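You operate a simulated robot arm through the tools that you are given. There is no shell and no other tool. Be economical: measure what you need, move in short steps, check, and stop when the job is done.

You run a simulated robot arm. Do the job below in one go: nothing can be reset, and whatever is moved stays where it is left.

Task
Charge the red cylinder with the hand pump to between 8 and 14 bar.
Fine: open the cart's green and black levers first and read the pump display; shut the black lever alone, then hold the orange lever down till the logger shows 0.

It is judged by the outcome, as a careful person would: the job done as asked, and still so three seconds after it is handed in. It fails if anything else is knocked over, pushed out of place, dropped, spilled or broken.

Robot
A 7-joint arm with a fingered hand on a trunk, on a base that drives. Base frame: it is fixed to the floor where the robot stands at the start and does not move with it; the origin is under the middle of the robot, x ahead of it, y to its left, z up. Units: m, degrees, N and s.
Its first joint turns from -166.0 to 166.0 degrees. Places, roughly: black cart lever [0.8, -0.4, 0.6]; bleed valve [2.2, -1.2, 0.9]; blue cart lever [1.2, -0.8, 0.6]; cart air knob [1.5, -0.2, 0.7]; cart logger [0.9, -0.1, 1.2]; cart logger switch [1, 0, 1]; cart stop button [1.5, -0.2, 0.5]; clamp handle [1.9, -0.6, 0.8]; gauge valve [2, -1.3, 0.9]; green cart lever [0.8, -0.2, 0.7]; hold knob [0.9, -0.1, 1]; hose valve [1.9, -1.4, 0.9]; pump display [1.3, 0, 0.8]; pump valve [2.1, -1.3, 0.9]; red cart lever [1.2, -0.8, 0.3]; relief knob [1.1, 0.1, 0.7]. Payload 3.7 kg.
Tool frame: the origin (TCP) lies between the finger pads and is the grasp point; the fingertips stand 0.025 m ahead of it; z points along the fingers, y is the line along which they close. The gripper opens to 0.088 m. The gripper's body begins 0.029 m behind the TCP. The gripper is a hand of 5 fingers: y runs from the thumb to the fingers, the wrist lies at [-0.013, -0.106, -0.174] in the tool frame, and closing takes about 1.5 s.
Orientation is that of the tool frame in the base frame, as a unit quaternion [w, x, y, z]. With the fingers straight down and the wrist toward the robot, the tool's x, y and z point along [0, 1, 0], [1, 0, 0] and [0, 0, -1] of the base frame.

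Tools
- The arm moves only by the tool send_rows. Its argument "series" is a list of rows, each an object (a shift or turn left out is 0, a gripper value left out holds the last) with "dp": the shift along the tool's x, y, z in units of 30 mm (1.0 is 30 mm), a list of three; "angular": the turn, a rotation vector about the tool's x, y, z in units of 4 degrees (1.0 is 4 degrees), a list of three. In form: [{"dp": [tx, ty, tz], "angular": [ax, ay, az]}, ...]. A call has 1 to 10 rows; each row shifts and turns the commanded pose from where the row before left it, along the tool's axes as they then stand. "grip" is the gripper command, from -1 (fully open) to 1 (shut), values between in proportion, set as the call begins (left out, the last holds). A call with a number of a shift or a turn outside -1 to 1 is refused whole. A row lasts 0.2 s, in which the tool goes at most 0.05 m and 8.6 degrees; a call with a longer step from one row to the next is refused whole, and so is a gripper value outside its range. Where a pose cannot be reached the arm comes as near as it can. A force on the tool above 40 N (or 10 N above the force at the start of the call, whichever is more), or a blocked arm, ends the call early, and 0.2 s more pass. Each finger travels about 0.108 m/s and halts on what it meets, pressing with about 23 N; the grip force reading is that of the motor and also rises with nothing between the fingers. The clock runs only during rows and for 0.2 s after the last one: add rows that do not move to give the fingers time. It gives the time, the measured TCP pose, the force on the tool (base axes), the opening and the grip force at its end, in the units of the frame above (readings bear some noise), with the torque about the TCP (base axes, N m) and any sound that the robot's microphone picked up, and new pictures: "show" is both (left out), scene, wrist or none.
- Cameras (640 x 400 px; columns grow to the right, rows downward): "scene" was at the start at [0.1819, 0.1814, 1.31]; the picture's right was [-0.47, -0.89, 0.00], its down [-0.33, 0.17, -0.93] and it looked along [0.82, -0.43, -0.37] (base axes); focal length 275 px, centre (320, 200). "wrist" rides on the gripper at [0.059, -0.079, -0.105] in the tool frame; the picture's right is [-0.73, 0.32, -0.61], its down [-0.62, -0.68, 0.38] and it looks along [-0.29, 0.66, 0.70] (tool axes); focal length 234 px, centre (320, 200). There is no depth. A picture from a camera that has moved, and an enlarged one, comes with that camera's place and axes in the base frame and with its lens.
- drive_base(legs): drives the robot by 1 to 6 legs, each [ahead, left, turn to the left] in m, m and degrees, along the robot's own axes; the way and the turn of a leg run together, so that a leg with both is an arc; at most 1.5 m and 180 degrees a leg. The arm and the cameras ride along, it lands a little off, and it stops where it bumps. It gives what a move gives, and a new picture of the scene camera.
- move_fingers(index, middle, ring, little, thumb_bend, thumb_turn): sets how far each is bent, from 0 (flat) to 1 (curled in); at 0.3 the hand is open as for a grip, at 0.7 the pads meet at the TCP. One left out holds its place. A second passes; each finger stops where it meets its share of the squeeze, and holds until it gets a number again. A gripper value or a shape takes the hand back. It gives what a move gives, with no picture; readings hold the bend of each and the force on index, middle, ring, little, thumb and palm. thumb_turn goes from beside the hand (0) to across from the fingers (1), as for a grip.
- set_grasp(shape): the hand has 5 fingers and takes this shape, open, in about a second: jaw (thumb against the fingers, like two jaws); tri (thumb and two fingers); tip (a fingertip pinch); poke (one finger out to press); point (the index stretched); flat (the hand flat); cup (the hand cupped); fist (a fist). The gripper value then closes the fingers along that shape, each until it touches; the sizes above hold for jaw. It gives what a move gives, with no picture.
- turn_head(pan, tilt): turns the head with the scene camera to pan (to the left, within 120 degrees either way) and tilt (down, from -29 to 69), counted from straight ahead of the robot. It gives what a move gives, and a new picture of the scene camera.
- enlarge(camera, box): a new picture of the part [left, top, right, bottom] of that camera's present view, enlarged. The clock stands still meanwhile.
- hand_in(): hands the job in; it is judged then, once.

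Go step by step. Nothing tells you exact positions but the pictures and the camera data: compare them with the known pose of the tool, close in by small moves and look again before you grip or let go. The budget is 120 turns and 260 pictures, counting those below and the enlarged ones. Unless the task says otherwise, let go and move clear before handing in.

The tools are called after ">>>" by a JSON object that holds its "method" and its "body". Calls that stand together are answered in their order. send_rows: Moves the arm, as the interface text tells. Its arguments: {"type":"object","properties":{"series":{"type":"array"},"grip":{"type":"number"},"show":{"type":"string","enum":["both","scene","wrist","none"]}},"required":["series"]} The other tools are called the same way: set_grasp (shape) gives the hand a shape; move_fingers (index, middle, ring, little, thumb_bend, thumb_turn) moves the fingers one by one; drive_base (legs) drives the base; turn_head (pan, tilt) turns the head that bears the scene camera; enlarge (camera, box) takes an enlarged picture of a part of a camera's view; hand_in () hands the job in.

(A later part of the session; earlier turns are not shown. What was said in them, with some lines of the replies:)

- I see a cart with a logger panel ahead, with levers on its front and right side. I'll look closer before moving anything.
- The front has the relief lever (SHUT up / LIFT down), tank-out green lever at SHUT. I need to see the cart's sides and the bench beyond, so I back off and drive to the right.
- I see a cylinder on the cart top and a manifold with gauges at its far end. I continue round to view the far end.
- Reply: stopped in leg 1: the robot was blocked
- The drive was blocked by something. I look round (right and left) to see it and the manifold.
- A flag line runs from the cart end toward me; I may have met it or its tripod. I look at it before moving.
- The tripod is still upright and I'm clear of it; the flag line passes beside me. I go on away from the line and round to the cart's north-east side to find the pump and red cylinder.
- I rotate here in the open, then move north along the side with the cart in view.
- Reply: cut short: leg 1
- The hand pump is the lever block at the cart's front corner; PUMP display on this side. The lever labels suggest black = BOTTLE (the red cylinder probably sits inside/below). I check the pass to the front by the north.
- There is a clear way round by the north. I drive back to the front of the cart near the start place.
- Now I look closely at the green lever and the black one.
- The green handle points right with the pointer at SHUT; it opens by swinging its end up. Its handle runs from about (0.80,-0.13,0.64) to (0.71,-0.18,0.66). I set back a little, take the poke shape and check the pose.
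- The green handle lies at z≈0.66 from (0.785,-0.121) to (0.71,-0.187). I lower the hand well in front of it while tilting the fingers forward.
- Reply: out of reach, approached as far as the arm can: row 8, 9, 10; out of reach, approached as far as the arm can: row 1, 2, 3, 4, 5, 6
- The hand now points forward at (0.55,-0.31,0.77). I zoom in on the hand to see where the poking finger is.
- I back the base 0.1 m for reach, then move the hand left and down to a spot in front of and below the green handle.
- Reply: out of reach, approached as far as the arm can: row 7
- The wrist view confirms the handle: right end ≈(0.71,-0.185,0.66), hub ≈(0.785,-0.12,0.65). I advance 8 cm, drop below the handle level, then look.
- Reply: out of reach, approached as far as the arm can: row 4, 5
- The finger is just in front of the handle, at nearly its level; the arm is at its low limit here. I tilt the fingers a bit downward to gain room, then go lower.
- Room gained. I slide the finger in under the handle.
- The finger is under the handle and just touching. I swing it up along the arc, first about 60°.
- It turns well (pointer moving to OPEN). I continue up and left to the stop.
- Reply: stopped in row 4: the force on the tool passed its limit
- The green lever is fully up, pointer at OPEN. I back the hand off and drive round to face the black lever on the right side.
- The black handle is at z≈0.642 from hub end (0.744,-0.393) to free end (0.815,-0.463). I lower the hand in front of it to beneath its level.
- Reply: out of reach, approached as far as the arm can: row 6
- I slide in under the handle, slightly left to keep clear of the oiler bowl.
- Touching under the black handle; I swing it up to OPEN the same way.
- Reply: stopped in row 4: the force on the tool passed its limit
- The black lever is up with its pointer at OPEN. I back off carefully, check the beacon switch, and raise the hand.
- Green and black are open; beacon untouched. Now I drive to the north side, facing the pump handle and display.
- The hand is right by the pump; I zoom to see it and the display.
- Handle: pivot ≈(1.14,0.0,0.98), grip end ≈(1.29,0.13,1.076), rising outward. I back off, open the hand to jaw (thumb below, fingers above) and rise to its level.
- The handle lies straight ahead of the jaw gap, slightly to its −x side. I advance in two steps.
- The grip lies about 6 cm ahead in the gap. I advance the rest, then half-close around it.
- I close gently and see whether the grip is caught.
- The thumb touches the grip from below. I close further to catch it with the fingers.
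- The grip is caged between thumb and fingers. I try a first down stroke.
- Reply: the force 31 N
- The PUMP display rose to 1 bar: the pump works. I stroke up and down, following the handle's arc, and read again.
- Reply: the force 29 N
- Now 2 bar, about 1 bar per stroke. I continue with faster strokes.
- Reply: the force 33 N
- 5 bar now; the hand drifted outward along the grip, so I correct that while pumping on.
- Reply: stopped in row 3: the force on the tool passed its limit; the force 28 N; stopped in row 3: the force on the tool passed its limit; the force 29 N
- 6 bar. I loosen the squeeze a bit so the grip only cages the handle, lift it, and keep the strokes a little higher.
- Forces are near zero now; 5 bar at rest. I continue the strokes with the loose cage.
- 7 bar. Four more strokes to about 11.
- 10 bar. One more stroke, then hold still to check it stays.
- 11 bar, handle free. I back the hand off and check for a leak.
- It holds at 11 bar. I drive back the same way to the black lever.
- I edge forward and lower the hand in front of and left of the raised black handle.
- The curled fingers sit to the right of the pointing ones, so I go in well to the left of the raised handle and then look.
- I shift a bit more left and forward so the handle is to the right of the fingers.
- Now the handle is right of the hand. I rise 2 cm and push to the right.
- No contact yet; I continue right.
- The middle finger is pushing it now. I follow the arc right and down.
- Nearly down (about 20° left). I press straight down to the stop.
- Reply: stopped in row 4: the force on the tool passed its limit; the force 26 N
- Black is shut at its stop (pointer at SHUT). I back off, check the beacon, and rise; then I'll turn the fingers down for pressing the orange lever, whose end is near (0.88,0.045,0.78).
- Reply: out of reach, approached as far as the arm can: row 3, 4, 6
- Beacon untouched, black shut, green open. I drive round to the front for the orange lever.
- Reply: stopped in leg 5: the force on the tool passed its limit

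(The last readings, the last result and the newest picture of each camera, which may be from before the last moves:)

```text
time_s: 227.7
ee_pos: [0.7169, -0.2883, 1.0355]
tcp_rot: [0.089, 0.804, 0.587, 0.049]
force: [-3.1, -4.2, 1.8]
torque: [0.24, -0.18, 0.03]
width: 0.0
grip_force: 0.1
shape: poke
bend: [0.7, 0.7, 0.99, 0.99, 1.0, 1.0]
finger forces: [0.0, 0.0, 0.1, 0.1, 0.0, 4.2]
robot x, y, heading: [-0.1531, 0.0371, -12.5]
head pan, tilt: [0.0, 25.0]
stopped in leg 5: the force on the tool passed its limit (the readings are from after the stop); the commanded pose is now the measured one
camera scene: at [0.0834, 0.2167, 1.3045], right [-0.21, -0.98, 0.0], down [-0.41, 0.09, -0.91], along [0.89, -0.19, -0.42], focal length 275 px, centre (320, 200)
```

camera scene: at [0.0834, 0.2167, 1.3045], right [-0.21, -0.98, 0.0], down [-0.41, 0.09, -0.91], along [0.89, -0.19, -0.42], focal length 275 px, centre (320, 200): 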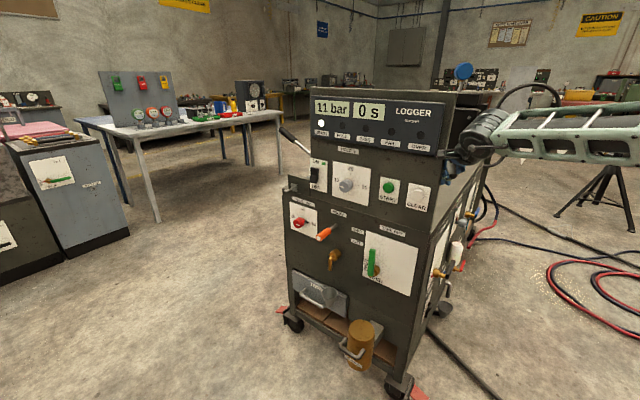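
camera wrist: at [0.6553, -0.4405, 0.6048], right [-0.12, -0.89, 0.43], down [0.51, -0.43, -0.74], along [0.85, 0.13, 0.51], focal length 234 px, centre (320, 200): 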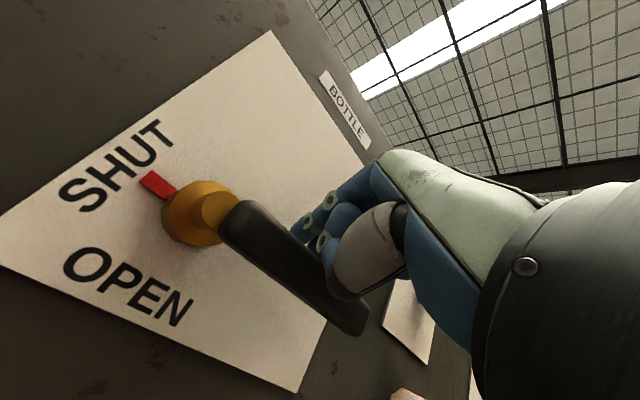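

The hand brushed the panel's corner (a few N) and stopped. I move back off to the right and rear, then look.

>>> {"method": "drive_base", "body": {"legs": [[-0.05, -0.1, 0], [-0.25, 0, 0]]}}

>>> {"method": "enlarge", "body": {"camera": "scene", "box": [260, 80, 500, 400]}}

```text
time_s: 230.3
ee_pos: [0.4026, -0.318, 1.0355]
tcp_rot: [0.089, 0.802, 0.589, 0.05]
force: [-0.3, 0.8, 0.8]
torque: [-0.01, 0.02, 0.02]
width: 0.0
grip_force: 0.1
shape: poke
bend: [0.7, 0.7, 0.99, 0.99, 1.0, 1.0]
finger forces: [0.0, 0.1, 0.0, 0.0, 0.0, 0.0]
robot x, y, heading: [-0.4676, 0.0057, -12.2]
head pan, tilt: [0.0, 25.0]
camera scene: at [-0.2322, 0.1847, 1.3045], right [-0.21, -0.98, 0.0], down [-0.41, 0.09, -0.91], along [0.89, -0.19, -0.42], focal length 275 px, centre (320, 200)
```

scene: 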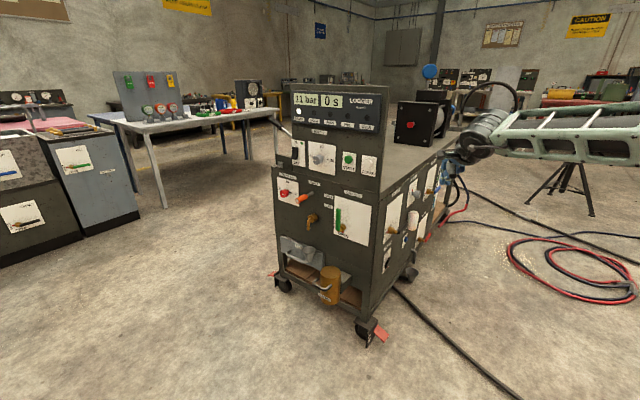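

```text
1.25 times, centred on (380, 240) of scene
camera zoom: at [-0.2322, 0.1847, 1.3045], right [-0.21, -0.98, 0.0], down [-0.41, 0.09, -0.91], along [0.89, -0.19, -0.42], focal length 343 px, centre (245, 150)
```

zoom: 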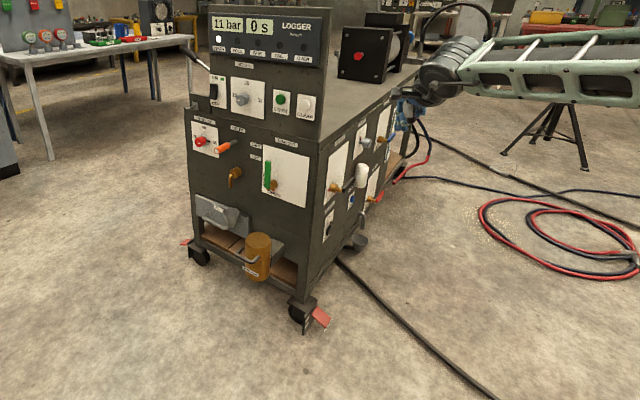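

The cart stands unmoved and the logger reads 11 bar. I approach diagonally so the hand ends in front of the orange lever.

>>> {"method": "drive_base", "body": {"legs": [[0.33, 0.44, -2]]}}

>>> {"method": "send_rows", "body": {"series": [{"dp": [0, 0, 0]}], "show": "wrist"}}

>>> {"method": "enlarge", "body": {"camera": "scene", "box": [260, 80, 500, 260]}}

```text
time_s: 233.6
ee_pos: [0.8292, 0.0132, 1.0364]
tcp_rot: [0.09, 0.81, 0.577, 0.048]
force: [-0.4, -0.7, 0.1]
torque: [0.01, 0.0, 0.0]
width: 0.0
grip_force: 0.0
shape: poke
bend: [0.7, 0.7, 0.99, 0.99, 1.0, 1.0]
finger forces: [0.0, 0.0, 0.0, 0.0, 0.0, 0.1]
robot x, y, heading: [-0.0297, 0.3624, -13.8]
head pan, tilt: [0.0, 25.0]
camera scene: at [0.2095, 0.5345, 1.3045], right [-0.24, -0.97, 0.0], down [-0.41, 0.1, -0.91], along [0.88, -0.22, -0.42], focal length 275 px, centre (320, 200)
```

scene: 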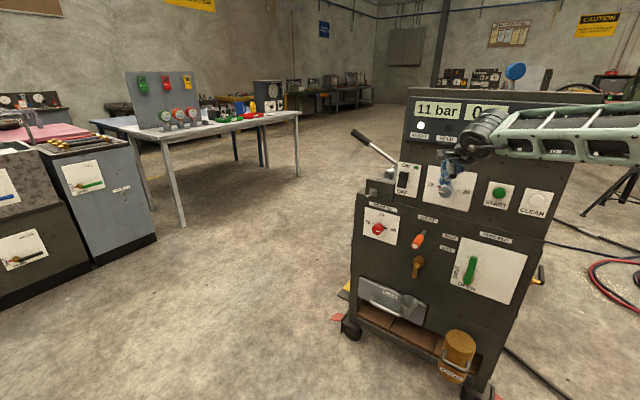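

```text
time_s: 234.0
ee_pos: [0.8304, 0.0135, 1.0362]
tcp_rot: [0.09, 0.81, 0.577, 0.049]
force: [-0.4, -0.5, 0.2]
torque: [-0.01, -0.04, 0.02]
width: 0.0002
grip_force: 0.1
shape: poke
bend: [0.7, 0.7, 0.99, 0.99, 1.0, 1.0]
finger forces: [0.0, 0.0, 0.0, 0.1, 0.0, 0.0]
robot x, y, heading: [-0.0288, 0.3648, -14.0]
head pan, tilt: [0.0, 25.0]
camera wrist: at [0.7575, 0.1038, 1.1214], right [-0.05, -0.73, 0.68], down [-0.77, -0.41, -0.5], along [0.64, -0.55, -0.54], focal length 234 px, centre (320, 200)
```

wrist: 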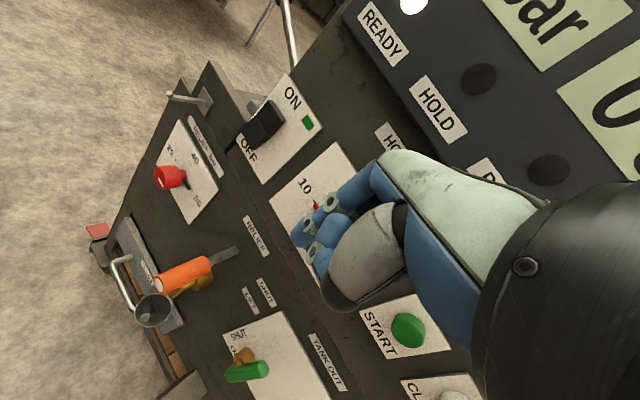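

```text
2.22 times, centred on (380, 170) of scene
camera zoom: at [0.2095, 0.5345, 1.3045], right [-0.24, -0.97, 0.0], down [-0.41, 0.1, -0.91], along [0.88, -0.22, -0.42], focal length 610 px, centre (187, 267)
```

zoom: 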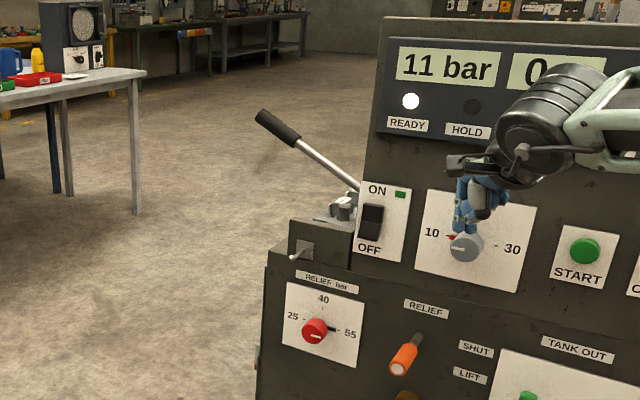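

The orange lever's end is confirmed at (0.88,0.043,0.78). I lower the hand straight, clear of the hold knob, then shift over the lever.

>>> {"method": "send_rows", "body": {"series": [{"dp": [0.03, -0.2, 1]}, {"dp": [0.03, -0.2, 1]}, {"dp": [0.03, -0.2, 1]}, {"dp": [0.03, -0.2, 1]}, {"dp": [0.03, -0.2, 1]}, {"dp": [0.65, 0.7, 0.1]}, {"dp": [0.65, 0.7, 0.1]}], "show": "wrist"}}

>>> {"method": "enlarge", "body": {"camera": "scene", "box": [340, 150, 500, 290]}}

```text
time_s: 235.6
ee_pos: [0.8861, 0.0373, 0.8845]
tcp_rot: [0.089, 0.81, 0.577, 0.048]
force: [-0.1, -0.5, 0.3]
torque: [-0.01, 0.06, 0.0]
width: 0.0
grip_force: 0.1
shape: poke
bend: [0.7, 0.7, 0.99, 0.99, 1.0, 1.0]
finger forces: [0.0, 0.1, 0.0, 0.0, 0.1, 0.0]
robot x, y, heading: [-0.0282, 0.3601, -14.1]
head pan, tilt: [0.0, 25.0]
camera wrist: at [0.8143, 0.1274, 0.97], right [-0.05, -0.73, 0.68], down [-0.77, -0.41, -0.5], along [0.64, -0.55, -0.54], focal length 234 px, centre (320, 200)
```

wrist: 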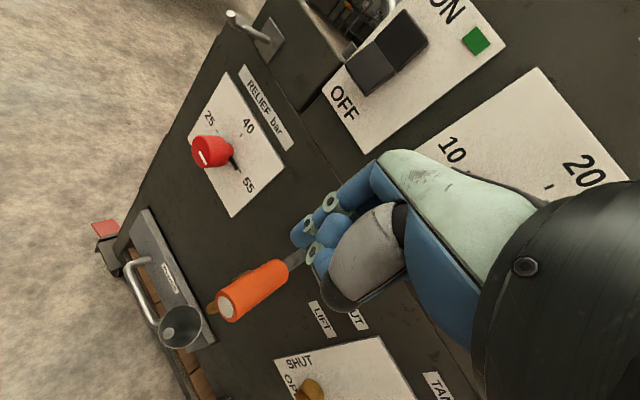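

```text
2.86 times, centred on (420, 220) of scene
camera zoom: at [0.2095, 0.5343, 1.3045], right [-0.24, -0.97, 0.0], down [-0.41, 0.1, -0.91], along [0.88, -0.22, -0.42], focal length 784 px, centre (34, 143)
```

zoom: 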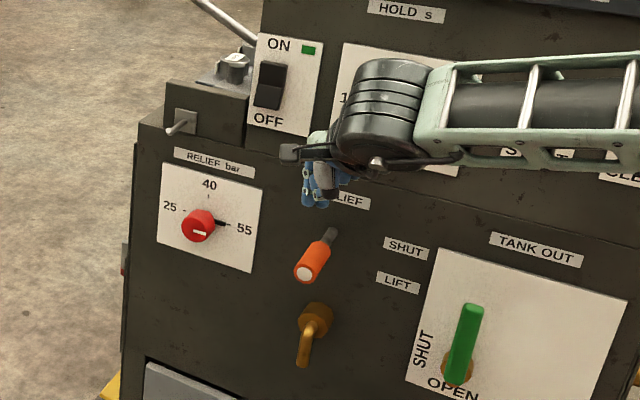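

The fingertips are 6 cm above the outer part of the lever. I descend onto it.

>>> {"method": "send_rows", "body": {"series": [{"dp": [-0.15, -0.2, 0.9]}, {"dp": [0, -0.2, 0.9]}, {"dp": [0, -0.1, 0.45]}, {"dp": [0, -0.1, 0.45]}], "show": "wrist"}}

>>> {"method": "enlarge", "body": {"camera": "scene", "box": [340, 80, 560, 290]}}

```text
time_s: 236.6
ee_pos: [0.8819, 0.032, 0.8027]
tcp_rot: [0.091, 0.811, 0.576, 0.049]
force: [-1.6, -0.4, 3.4]
torque: [-0.03, 0.0, -0.02]
width: 0.0003
grip_force: 0.0
shape: poke
bend: [0.7, 0.7, 0.99, 0.99, 1.0, 1.0]
finger forces: [0.0, 3.6, 0.1, 0.0, 0.0, 0.0]
robot x, y, heading: [-0.0315, 0.3605, -13.7]
head pan, tilt: [0.0, 25.0]
camera wrist: at [0.8087, 0.1222, 0.8884], right [-0.05, -0.73, 0.68], down [-0.77, -0.41, -0.5], along [0.64, -0.55, -0.54], focal length 234 px, centre (320, 200)
```

wrist: 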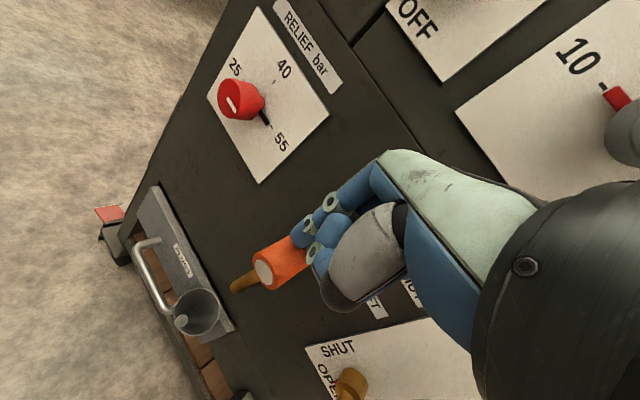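

```text
1.90 times, centred on (450, 185) of scene
camera zoom: at [0.2094, 0.5345, 1.3045], right [-0.24, -0.97, 0.0], down [-0.41, 0.1, -0.91], along [0.88, -0.22, -0.42], focal length 523 px, centre (72, 229)
```

zoom: 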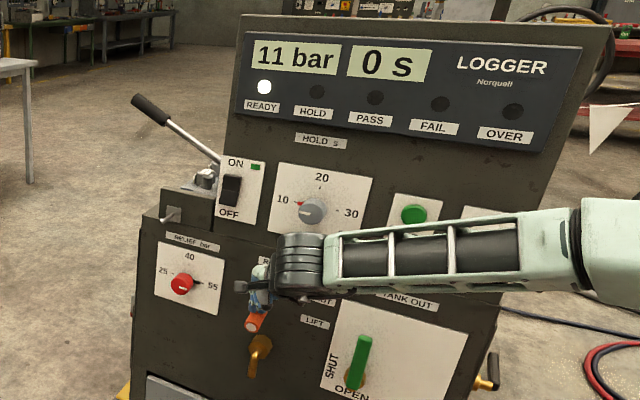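

Contact with 3 N, logger still 11. I press further down.

>>> {"method": "send_rows", "body": {"series": [{"dp": [0, -0.1, 0.5]}, {"dp": [0, -0.05, 0.5]}, {"dp": [0, -0.05, 0.5]}], "show": "wrist"}}

>>> {"method": "enlarge", "body": {"camera": "scene", "box": [340, 80, 560, 290]}}

```text
time_s: 237.2
ee_pos: [0.883, 0.0336, 0.7752]
tcp_rot: [0.094, 0.808, 0.579, 0.053]
force: [-12.8, 3.6, 22.4]
torque: [-0.03, 0.26, -0.09]
width: 0.0
grip_force: 0.0
shape: poke
bend: [0.7, 0.7, 0.99, 0.99, 1.0, 1.0]
finger forces: [5.6, 24.2, 0.0, 0.1, 0.0, 0.1]
robot x, y, heading: [-0.0296, 0.359, -13.8]
head pan, tilt: [0.0, 25.0]
stopped in row 3: the force on the tool passed its limit (the readings are from after the stop); the commanded pose is now the measured one
camera wrist: at [0.8101, 0.1238, 0.8599], right [-0.05, -0.73, 0.68], down [-0.76, -0.41, -0.51], along [0.65, -0.54, -0.53], focal length 234 px, centre (320, 200)
```

wrist: 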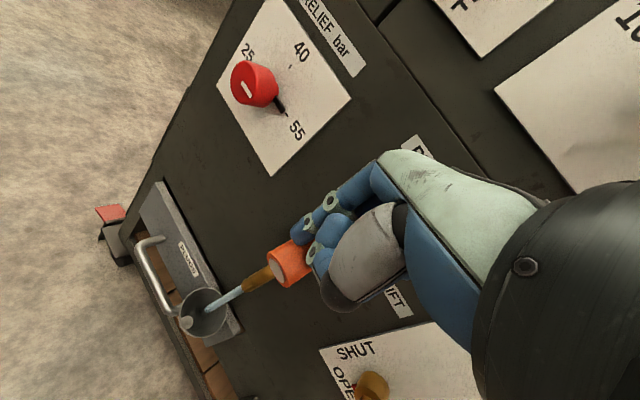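

```text
1.90 times, centred on (450, 185) of scene
camera zoom: at [0.2082, 0.535, 1.3046], right [-0.24, -0.97, 0.0], down [-0.41, 0.1, -0.91], along [0.88, -0.22, -0.42], focal length 523 px, centre (72, 229)
```

zoom: 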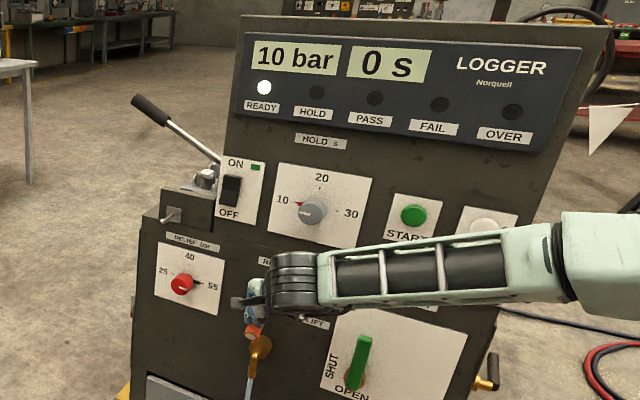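

Water flows into the funnel and the logger falls (10 bar): the lever is at its LIFT stop. I hold here.

>>> {"method": "send_rows", "body": {"series": [{}, {}, {}, {}, {}, {}, {}, {}, {}, {}], "show": "none"}}

>>> {"method": "enlarge", "body": {"camera": "scene", "box": [340, 80, 560, 290]}}

```text
time_s: 239.5
ee_pos: [0.8832, 0.0342, 0.7767]
tcp_rot: [0.095, 0.808, 0.579, 0.054]
force: [-12.1, 3.4, 20.9]
torque: [-0.01, 0.21, -0.04]
width: 0.0
grip_force: 0.0
shape: poke
bend: [0.7, 0.7, 0.99, 0.99, 1.0, 1.0]
finger forces: [4.3, 23.6, 0.0, 0.0, 0.1, 0.0]
robot x, y, heading: [-0.0265, 0.3609, -14.2]
head pan, tilt: [0.0, 25.0]
stopped in row 10: the force on the tool passed its limit (the readings are from after the stop); the commanded pose is now the measured one
```

```text
1.90 times, centred on (450, 185) of scene
camera zoom: at [0.2083, 0.535, 1.3046], right [-0.24, -0.97, 0.0], down [-0.41, 0.1, -0.91], along [0.88, -0.22, -0.42], focal length 523 px, centre (72, 229)
```

zoom: 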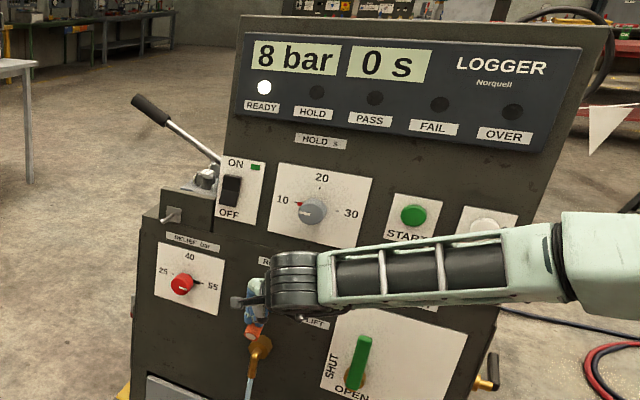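

8 bar and falling about 1 bar per second. I keep holding.

>>> {"method": "send_rows", "body": {"series": [{}, {}, {}, {}, {}, {}, {}, {}, {}, {}], "show": "none"}}

>>> {"method": "send_rows", "body": {"series": [{}, {}, {}, {}, {}, {}, {}, {}, {}, {}], "show": "none"}}

>>> {"method": "send_rows", "body": {"series": [{}, {}, {}, {}, {}, {}, {}, {}, {}, {}], "show": "wrist"}}

>>> {"method": "enlarge", "body": {"camera": "scene", "box": [340, 80, 560, 290]}}

```text
time_s: 241.7
ee_pos: [0.8838, 0.033, 0.7756]
tcp_rot: [0.094, 0.808, 0.579, 0.052]
force: [-4.0, 7.1, 35.4]
torque: [0.01, 0.06, 0.0]
width: 0.0
grip_force: 0.1
shape: poke
bend: [0.7, 0.7, 0.99, 0.99, 1.0, 1.0]
finger forces: [7.7, 29.8, 0.0, 0.0, 0.0, 0.0]
robot x, y, heading: [-0.0279, 0.3619, -13.7]
head pan, tilt: [0.0, 25.0]
```

```text
time_s: 243.9
ee_pos: [0.8844, 0.0333, 0.775]
tcp_rot: [0.094, 0.808, 0.579, 0.053]
force: [-5.5, 8.7, 37.0]
torque: [0.05, 0.08, 0.02]
width: 0.0
grip_force: 0.0
shape: poke
bend: [0.7, 0.7, 0.99, 0.99, 1.0, 1.0]
finger forces: [9.7, 29.8, 0.0, 0.1, 0.1, 0.1]
robot x, y, heading: [-0.0309, 0.3623, -14.2]
head pan, tilt: [0.0, 25.0]
```

```text
time_s: 246.1
ee_pos: [0.8847, 0.0342, 0.7752]
tcp_rot: [0.094, 0.808, 0.579, 0.053]
force: [-5.4, 9.9, 35.8]
torque: [0.08, 0.08, -0.01]
width: 0.0
grip_force: 0.0
shape: poke
bend: [0.7, 0.7, 0.99, 0.99, 1.0, 1.0]
finger forces: [10.8, 29.4, 0.0, 0.0, 0.1, 0.1]
robot x, y, heading: [-0.031, 0.3637, -13.8]
head pan, tilt: [0.0, 25.0]
camera wrist: at [0.8101, 0.1239, 0.8598], right [-0.05, -0.73, 0.68], down [-0.76, -0.41, -0.51], along [0.65, -0.54, -0.53], focal length 234 px, centre (320, 200)
```

wrist: 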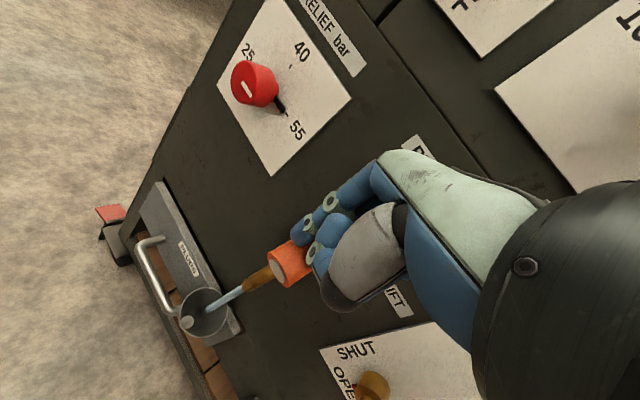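

```text
1.90 times, centred on (450, 185) of scene
camera zoom: at [0.208, 0.5354, 1.3046], right [-0.24, -0.97, 0.0], down [-0.41, 0.1, -0.91], along [0.88, -0.22, -0.42], focal length 523 px, centre (72, 229)
```

zoom: 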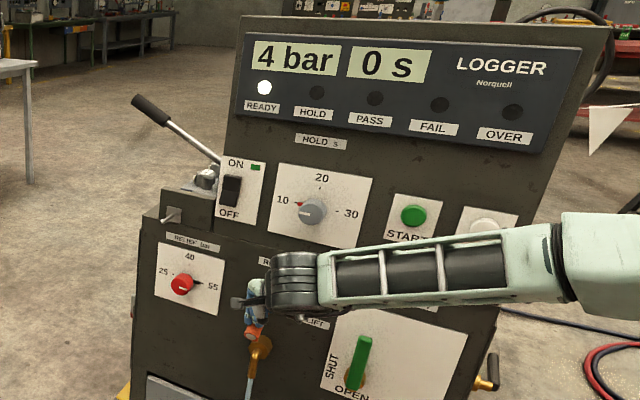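

4 bar and decaying. I hold on.

>>> {"method": "send_rows", "body": {"series": [{}, {}, {}, {}, {}, {}, {}, {}, {}, {}], "show": "none"}}

>>> {"method": "send_rows", "body": {"series": [{}, {}, {}, {}, {}, {}, {}, {}, {}, {}], "show": "none"}}

>>> {"method": "send_rows", "body": {"series": [{}, {}, {}, {}, {}, {}, {}, {}, {}, {}], "show": "none"}}

>>> {"method": "send_rows", "body": {"series": [{}, {}, {}, {}, {}, {}, {}, {}, {}, {}], "show": "none"}}

>>> {"method": "enlarge", "body": {"camera": "scene", "box": [340, 80, 560, 290]}}

```text
time_s: 248.3
ee_pos: [0.8847, 0.0343, 0.7754]
tcp_rot: [0.094, 0.809, 0.578, 0.053]
force: [-8.4, 10.9, 33.7]
torque: [0.11, 0.12, 0.03]
width: 0.0001
grip_force: 0.0
shape: poke
bend: [0.7, 0.7, 0.99, 0.99, 1.0, 1.0]
finger forces: [11.6, 29.1, 0.1, 0.1, 0.0, 0.0]
robot x, y, heading: [-0.0304, 0.363, -14.0]
head pan, tilt: [0.0, 25.0]
```

```text
time_s: 250.5
ee_pos: [0.8844, 0.0349, 0.7748]
tcp_rot: [0.094, 0.808, 0.579, 0.053]
force: [-9.0, 11.6, 32.3]
torque: [0.14, 0.12, 0.0]
width: 0.0
grip_force: 0.0
shape: poke
bend: [0.7, 0.7, 0.99, 0.99, 1.0, 1.0]
finger forces: [11.8, 29.1, 0.0, 0.1, 0.1, 0.0]
robot x, y, heading: [-0.0341, 0.3657, -14.0]
head pan, tilt: [0.0, 25.0]
```

```text
time_s: 252.7
ee_pos: [0.8845, 0.0336, 0.7744]
tcp_rot: [0.094, 0.809, 0.578, 0.053]
force: [-8.9, 10.3, 32.7]
torque: [0.06, 0.12, 0.01]
width: 0.0005
grip_force: 0.1
shape: poke
bend: [0.7, 0.7, 0.99, 0.99, 1.0, 1.0]
finger forces: [8.5, 30.0, 0.0, 0.0, 0.1, 0.0]
robot x, y, heading: [-0.0289, 0.3617, -13.8]
head pan, tilt: [0.0, 25.0]
```

```text
time_s: 254.9
ee_pos: [0.8842, 0.0332, 0.7742]
tcp_rot: [0.094, 0.809, 0.578, 0.052]
force: [-7.9, 9.5, 32.4]
torque: [0.11, 0.18, -0.02]
width: 0.0
grip_force: 0.0
shape: poke
bend: [0.7, 0.7, 0.99, 0.99, 1.0, 1.0]
finger forces: [9.6, 29.7, 0.0, 0.0, 0.0, 0.0]
robot x, y, heading: [-0.0319, 0.3633, -13.8]
head pan, tilt: [0.0, 25.0]
```

```text
1.90 times, centred on (450, 185) of scene
camera zoom: at [0.208, 0.5353, 1.3046], right [-0.24, -0.97, 0.0], down [-0.41, 0.1, -0.91], along [0.88, -0.22, -0.42], focal length 523 px, centre (72, 229)
```

zoom: 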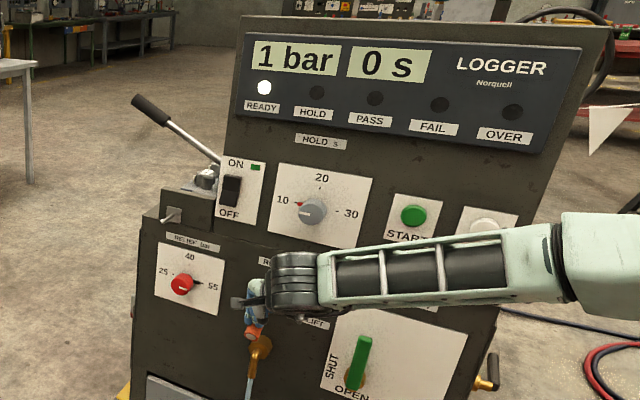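

1 bar; still holding until it shows 0, and a bit beyond.

>>> {"method": "send_rows", "body": {"series": [{}, {}, {}, {}, {}, {}, {}, {}, {}, {}], "show": "none"}}

>>> {"method": "send_rows", "body": {"series": [{}, {}, {}, {}, {}, {}, {}, {}, {}, {}], "show": "none"}}

>>> {"method": "send_rows", "body": {"series": [{}, {}, {}, {}, {}, {}, {}, {}, {}, {}], "show": "none"}}

>>> {"method": "send_rows", "body": {"series": [{}, {}, {}, {}, {}, {}, {}, {}, {}, {}], "show": "wrist"}}

>>> {"method": "enlarge", "body": {"camera": "scene", "box": [340, 80, 560, 290]}}

```text
time_s: 257.1
ee_pos: [0.8846, 0.0335, 0.774]
tcp_rot: [0.094, 0.809, 0.578, 0.052]
force: [-8.9, 8.3, 32.4]
torque: [0.06, 0.14, -0.08]
width: 0.0002
grip_force: 0.0
shape: poke
bend: [0.7, 0.7, 0.99, 0.99, 1.0, 1.0]
finger forces: [9.8, 29.7, 0.0, 0.0, 0.1, 0.1]
robot x, y, heading: [-0.0287, 0.3584, -14.1]
head pan, tilt: [0.0, 25.0]
```

```text
time_s: 259.3
ee_pos: [0.8835, 0.0353, 0.7758]
tcp_rot: [0.095, 0.809, 0.578, 0.053]
force: [-9.4, 10.4, 32.3]
torque: [0.11, 0.14, 0.01]
width: 0.0
grip_force: 0.0
shape: poke
bend: [0.7, 0.7, 0.99, 0.99, 1.0, 1.0]
finger forces: [9.8, 29.7, 0.0, 0.0, 0.0, 0.0]
robot x, y, heading: [-0.0309, 0.3649, -14.0]
head pan, tilt: [0.0, 25.0]
```

```text
time_s: 261.5
ee_pos: [0.8853, 0.0337, 0.7739]
tcp_rot: [0.093, 0.809, 0.578, 0.053]
force: [-9.2, 9.5, 32.5]
torque: [0.05, 0.15, 0.0]
width: 0.0
grip_force: 0.0
shape: poke
bend: [0.7, 0.7, 0.99, 0.99, 1.0, 1.0]
finger forces: [9.8, 29.7, 0.1, 0.0, 0.0, 0.0]
robot x, y, heading: [-0.0305, 0.3629, -14.1]
head pan, tilt: [0.0, 25.0]
```

```text
time_s: 263.7
ee_pos: [0.8837, 0.0335, 0.7753]
tcp_rot: [0.094, 0.809, 0.578, 0.053]
force: [-9.0, 8.8, 33.3]
torque: [0.09, 0.14, 0.0]
width: 0.0
grip_force: 0.1
shape: poke
bend: [0.7, 0.7, 0.99, 0.99, 1.0, 1.0]
finger forces: [10.0, 29.7, 0.1, 0.0, 0.0, 0.1]
robot x, y, heading: [-0.0322, 0.3637, -13.7]
head pan, tilt: [0.0, 25.0]
camera wrist: at [0.8101, 0.1238, 0.8597], right [-0.05, -0.73, 0.68], down [-0.76, -0.41, -0.5], along [0.65, -0.54, -0.53], focal length 234 px, centre (320, 200)
```

wrist: 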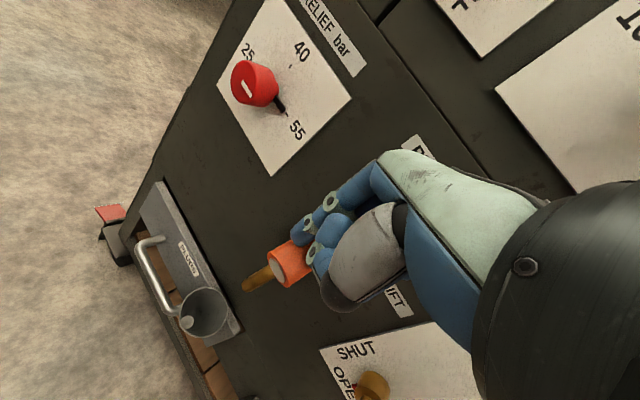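

```text
1.90 times, centred on (450, 185) of scene
camera zoom: at [0.208, 0.5353, 1.3046], right [-0.24, -0.97, 0.0], down [-0.41, 0.1, -0.91], along [0.88, -0.22, -0.42], focal length 523 px, centre (72, 229)
```

zoom: 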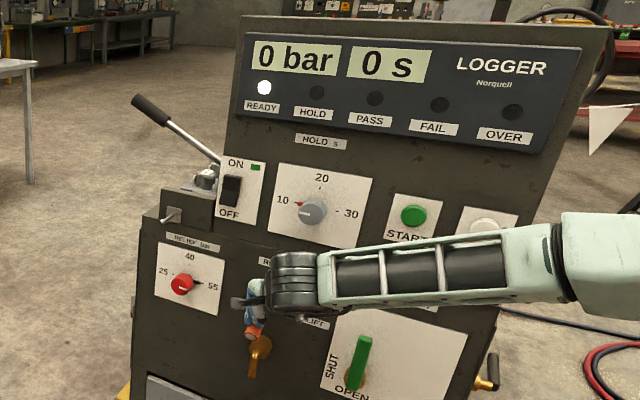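

The logger shows 0 and the flow has stopped. I release the lever upward and back away from the panel.

>>> {"method": "send_rows", "body": {"series": [{"dp": [0, 0.2, -0.7]}, {"dp": [0, 0.2, -0.9]}, {"dp": [0, 0.1, -0.6]}, {"dp": [0.3, -0.85, -0.2]}, {"dp": [0.3, -0.85, -0.2]}, {"dp": [0, 0, 0]}], "show": "none"}}

>>> {"method": "drive_base", "body": {"legs": [[-0.15, -0.2, 0], [-0.2, -0.2, 0]]}}

>>> {"method": "enlarge", "body": {"camera": "scene", "box": [260, 80, 460, 280]}}

```text
time_s: 265.1
ee_pos: [0.8422, 0.069, 0.8416]
tcp_rot: [0.094, 0.809, 0.578, 0.052]
force: [0.8, -0.2, 0.7]
torque: [0.01, 0.03, -0.05]
width: 0.0
grip_force: 0.0
shape: poke
bend: [0.7, 0.7, 0.99, 0.99, 1.0, 1.0]
finger forces: [0.1, 0.0, 0.0, 0.0, 0.1, 0.0]
robot x, y, heading: [-0.0317, 0.3629, -13.9]
head pan, tilt: [0.0, 25.0]
```

```text
time_s: 268.5
ee_pos: [0.4078, -0.2378, 0.8419]
tcp_rot: [0.094, 0.809, 0.578, 0.053]
force: [0.1, 0.1, 0.3]
torque: [0.01, 0.01, 0.03]
width: 0.0
grip_force: 0.0
shape: poke
bend: [0.7, 0.7, 0.99, 0.99, 1.0, 1.0]
finger forces: [0.0, 0.0, 0.1, 0.1, 0.0, 0.1]
robot x, y, heading: [-0.4664, 0.0538, -14.0]
head pan, tilt: [0.0, 25.0]
camera scene: at [-0.2255, 0.2268, 1.3045], right [-0.24, -0.97, 0.0], down [-0.41, 0.1, -0.91], along [0.88, -0.22, -0.42], focal length 275 px, centre (320, 200)
```

scene: 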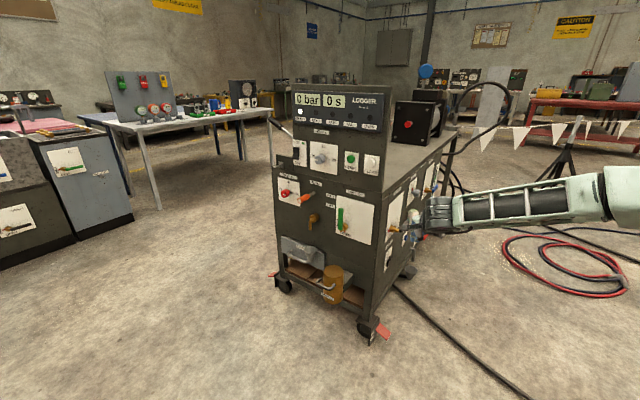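

```text
2.00 times, centred on (360, 180) of scene
camera zoom: at [-0.2255, 0.2268, 1.3045], right [-0.24, -0.97, 0.0], down [-0.41, 0.1, -0.91], along [0.88, -0.22, -0.42], focal length 549 px, centre (240, 240)
```

zoom: 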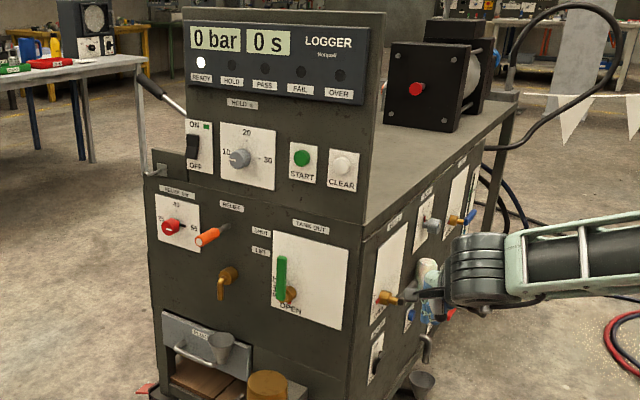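

The logger stays at 0, orange has sprung back to SHUT, black is shut, green is open, and the hand is clear. I hand in.

>>> {"method": "hand_in", "body": {}}

```text
The job is handed in.
```

I pumped until the pump display read 11 bar. Then I shut the black lever alone and held the orange lever down until the logger showed 0. The green lever is still open. I handed the job in.

- **Red cylinder:** I never saw one. I took it to be whatever the black lever, marked BOTTLE, shuts off. The 11 bar was read with that lever still open, and nothing on show reads that pressure now it is shut.
- **Bumps on the way:** the base was blocked once beside the flag line, and the tripod there was still upright afterwards. Later the hand brushed a corner of the cart with about 4 N, and the cart looked to be in the same place.
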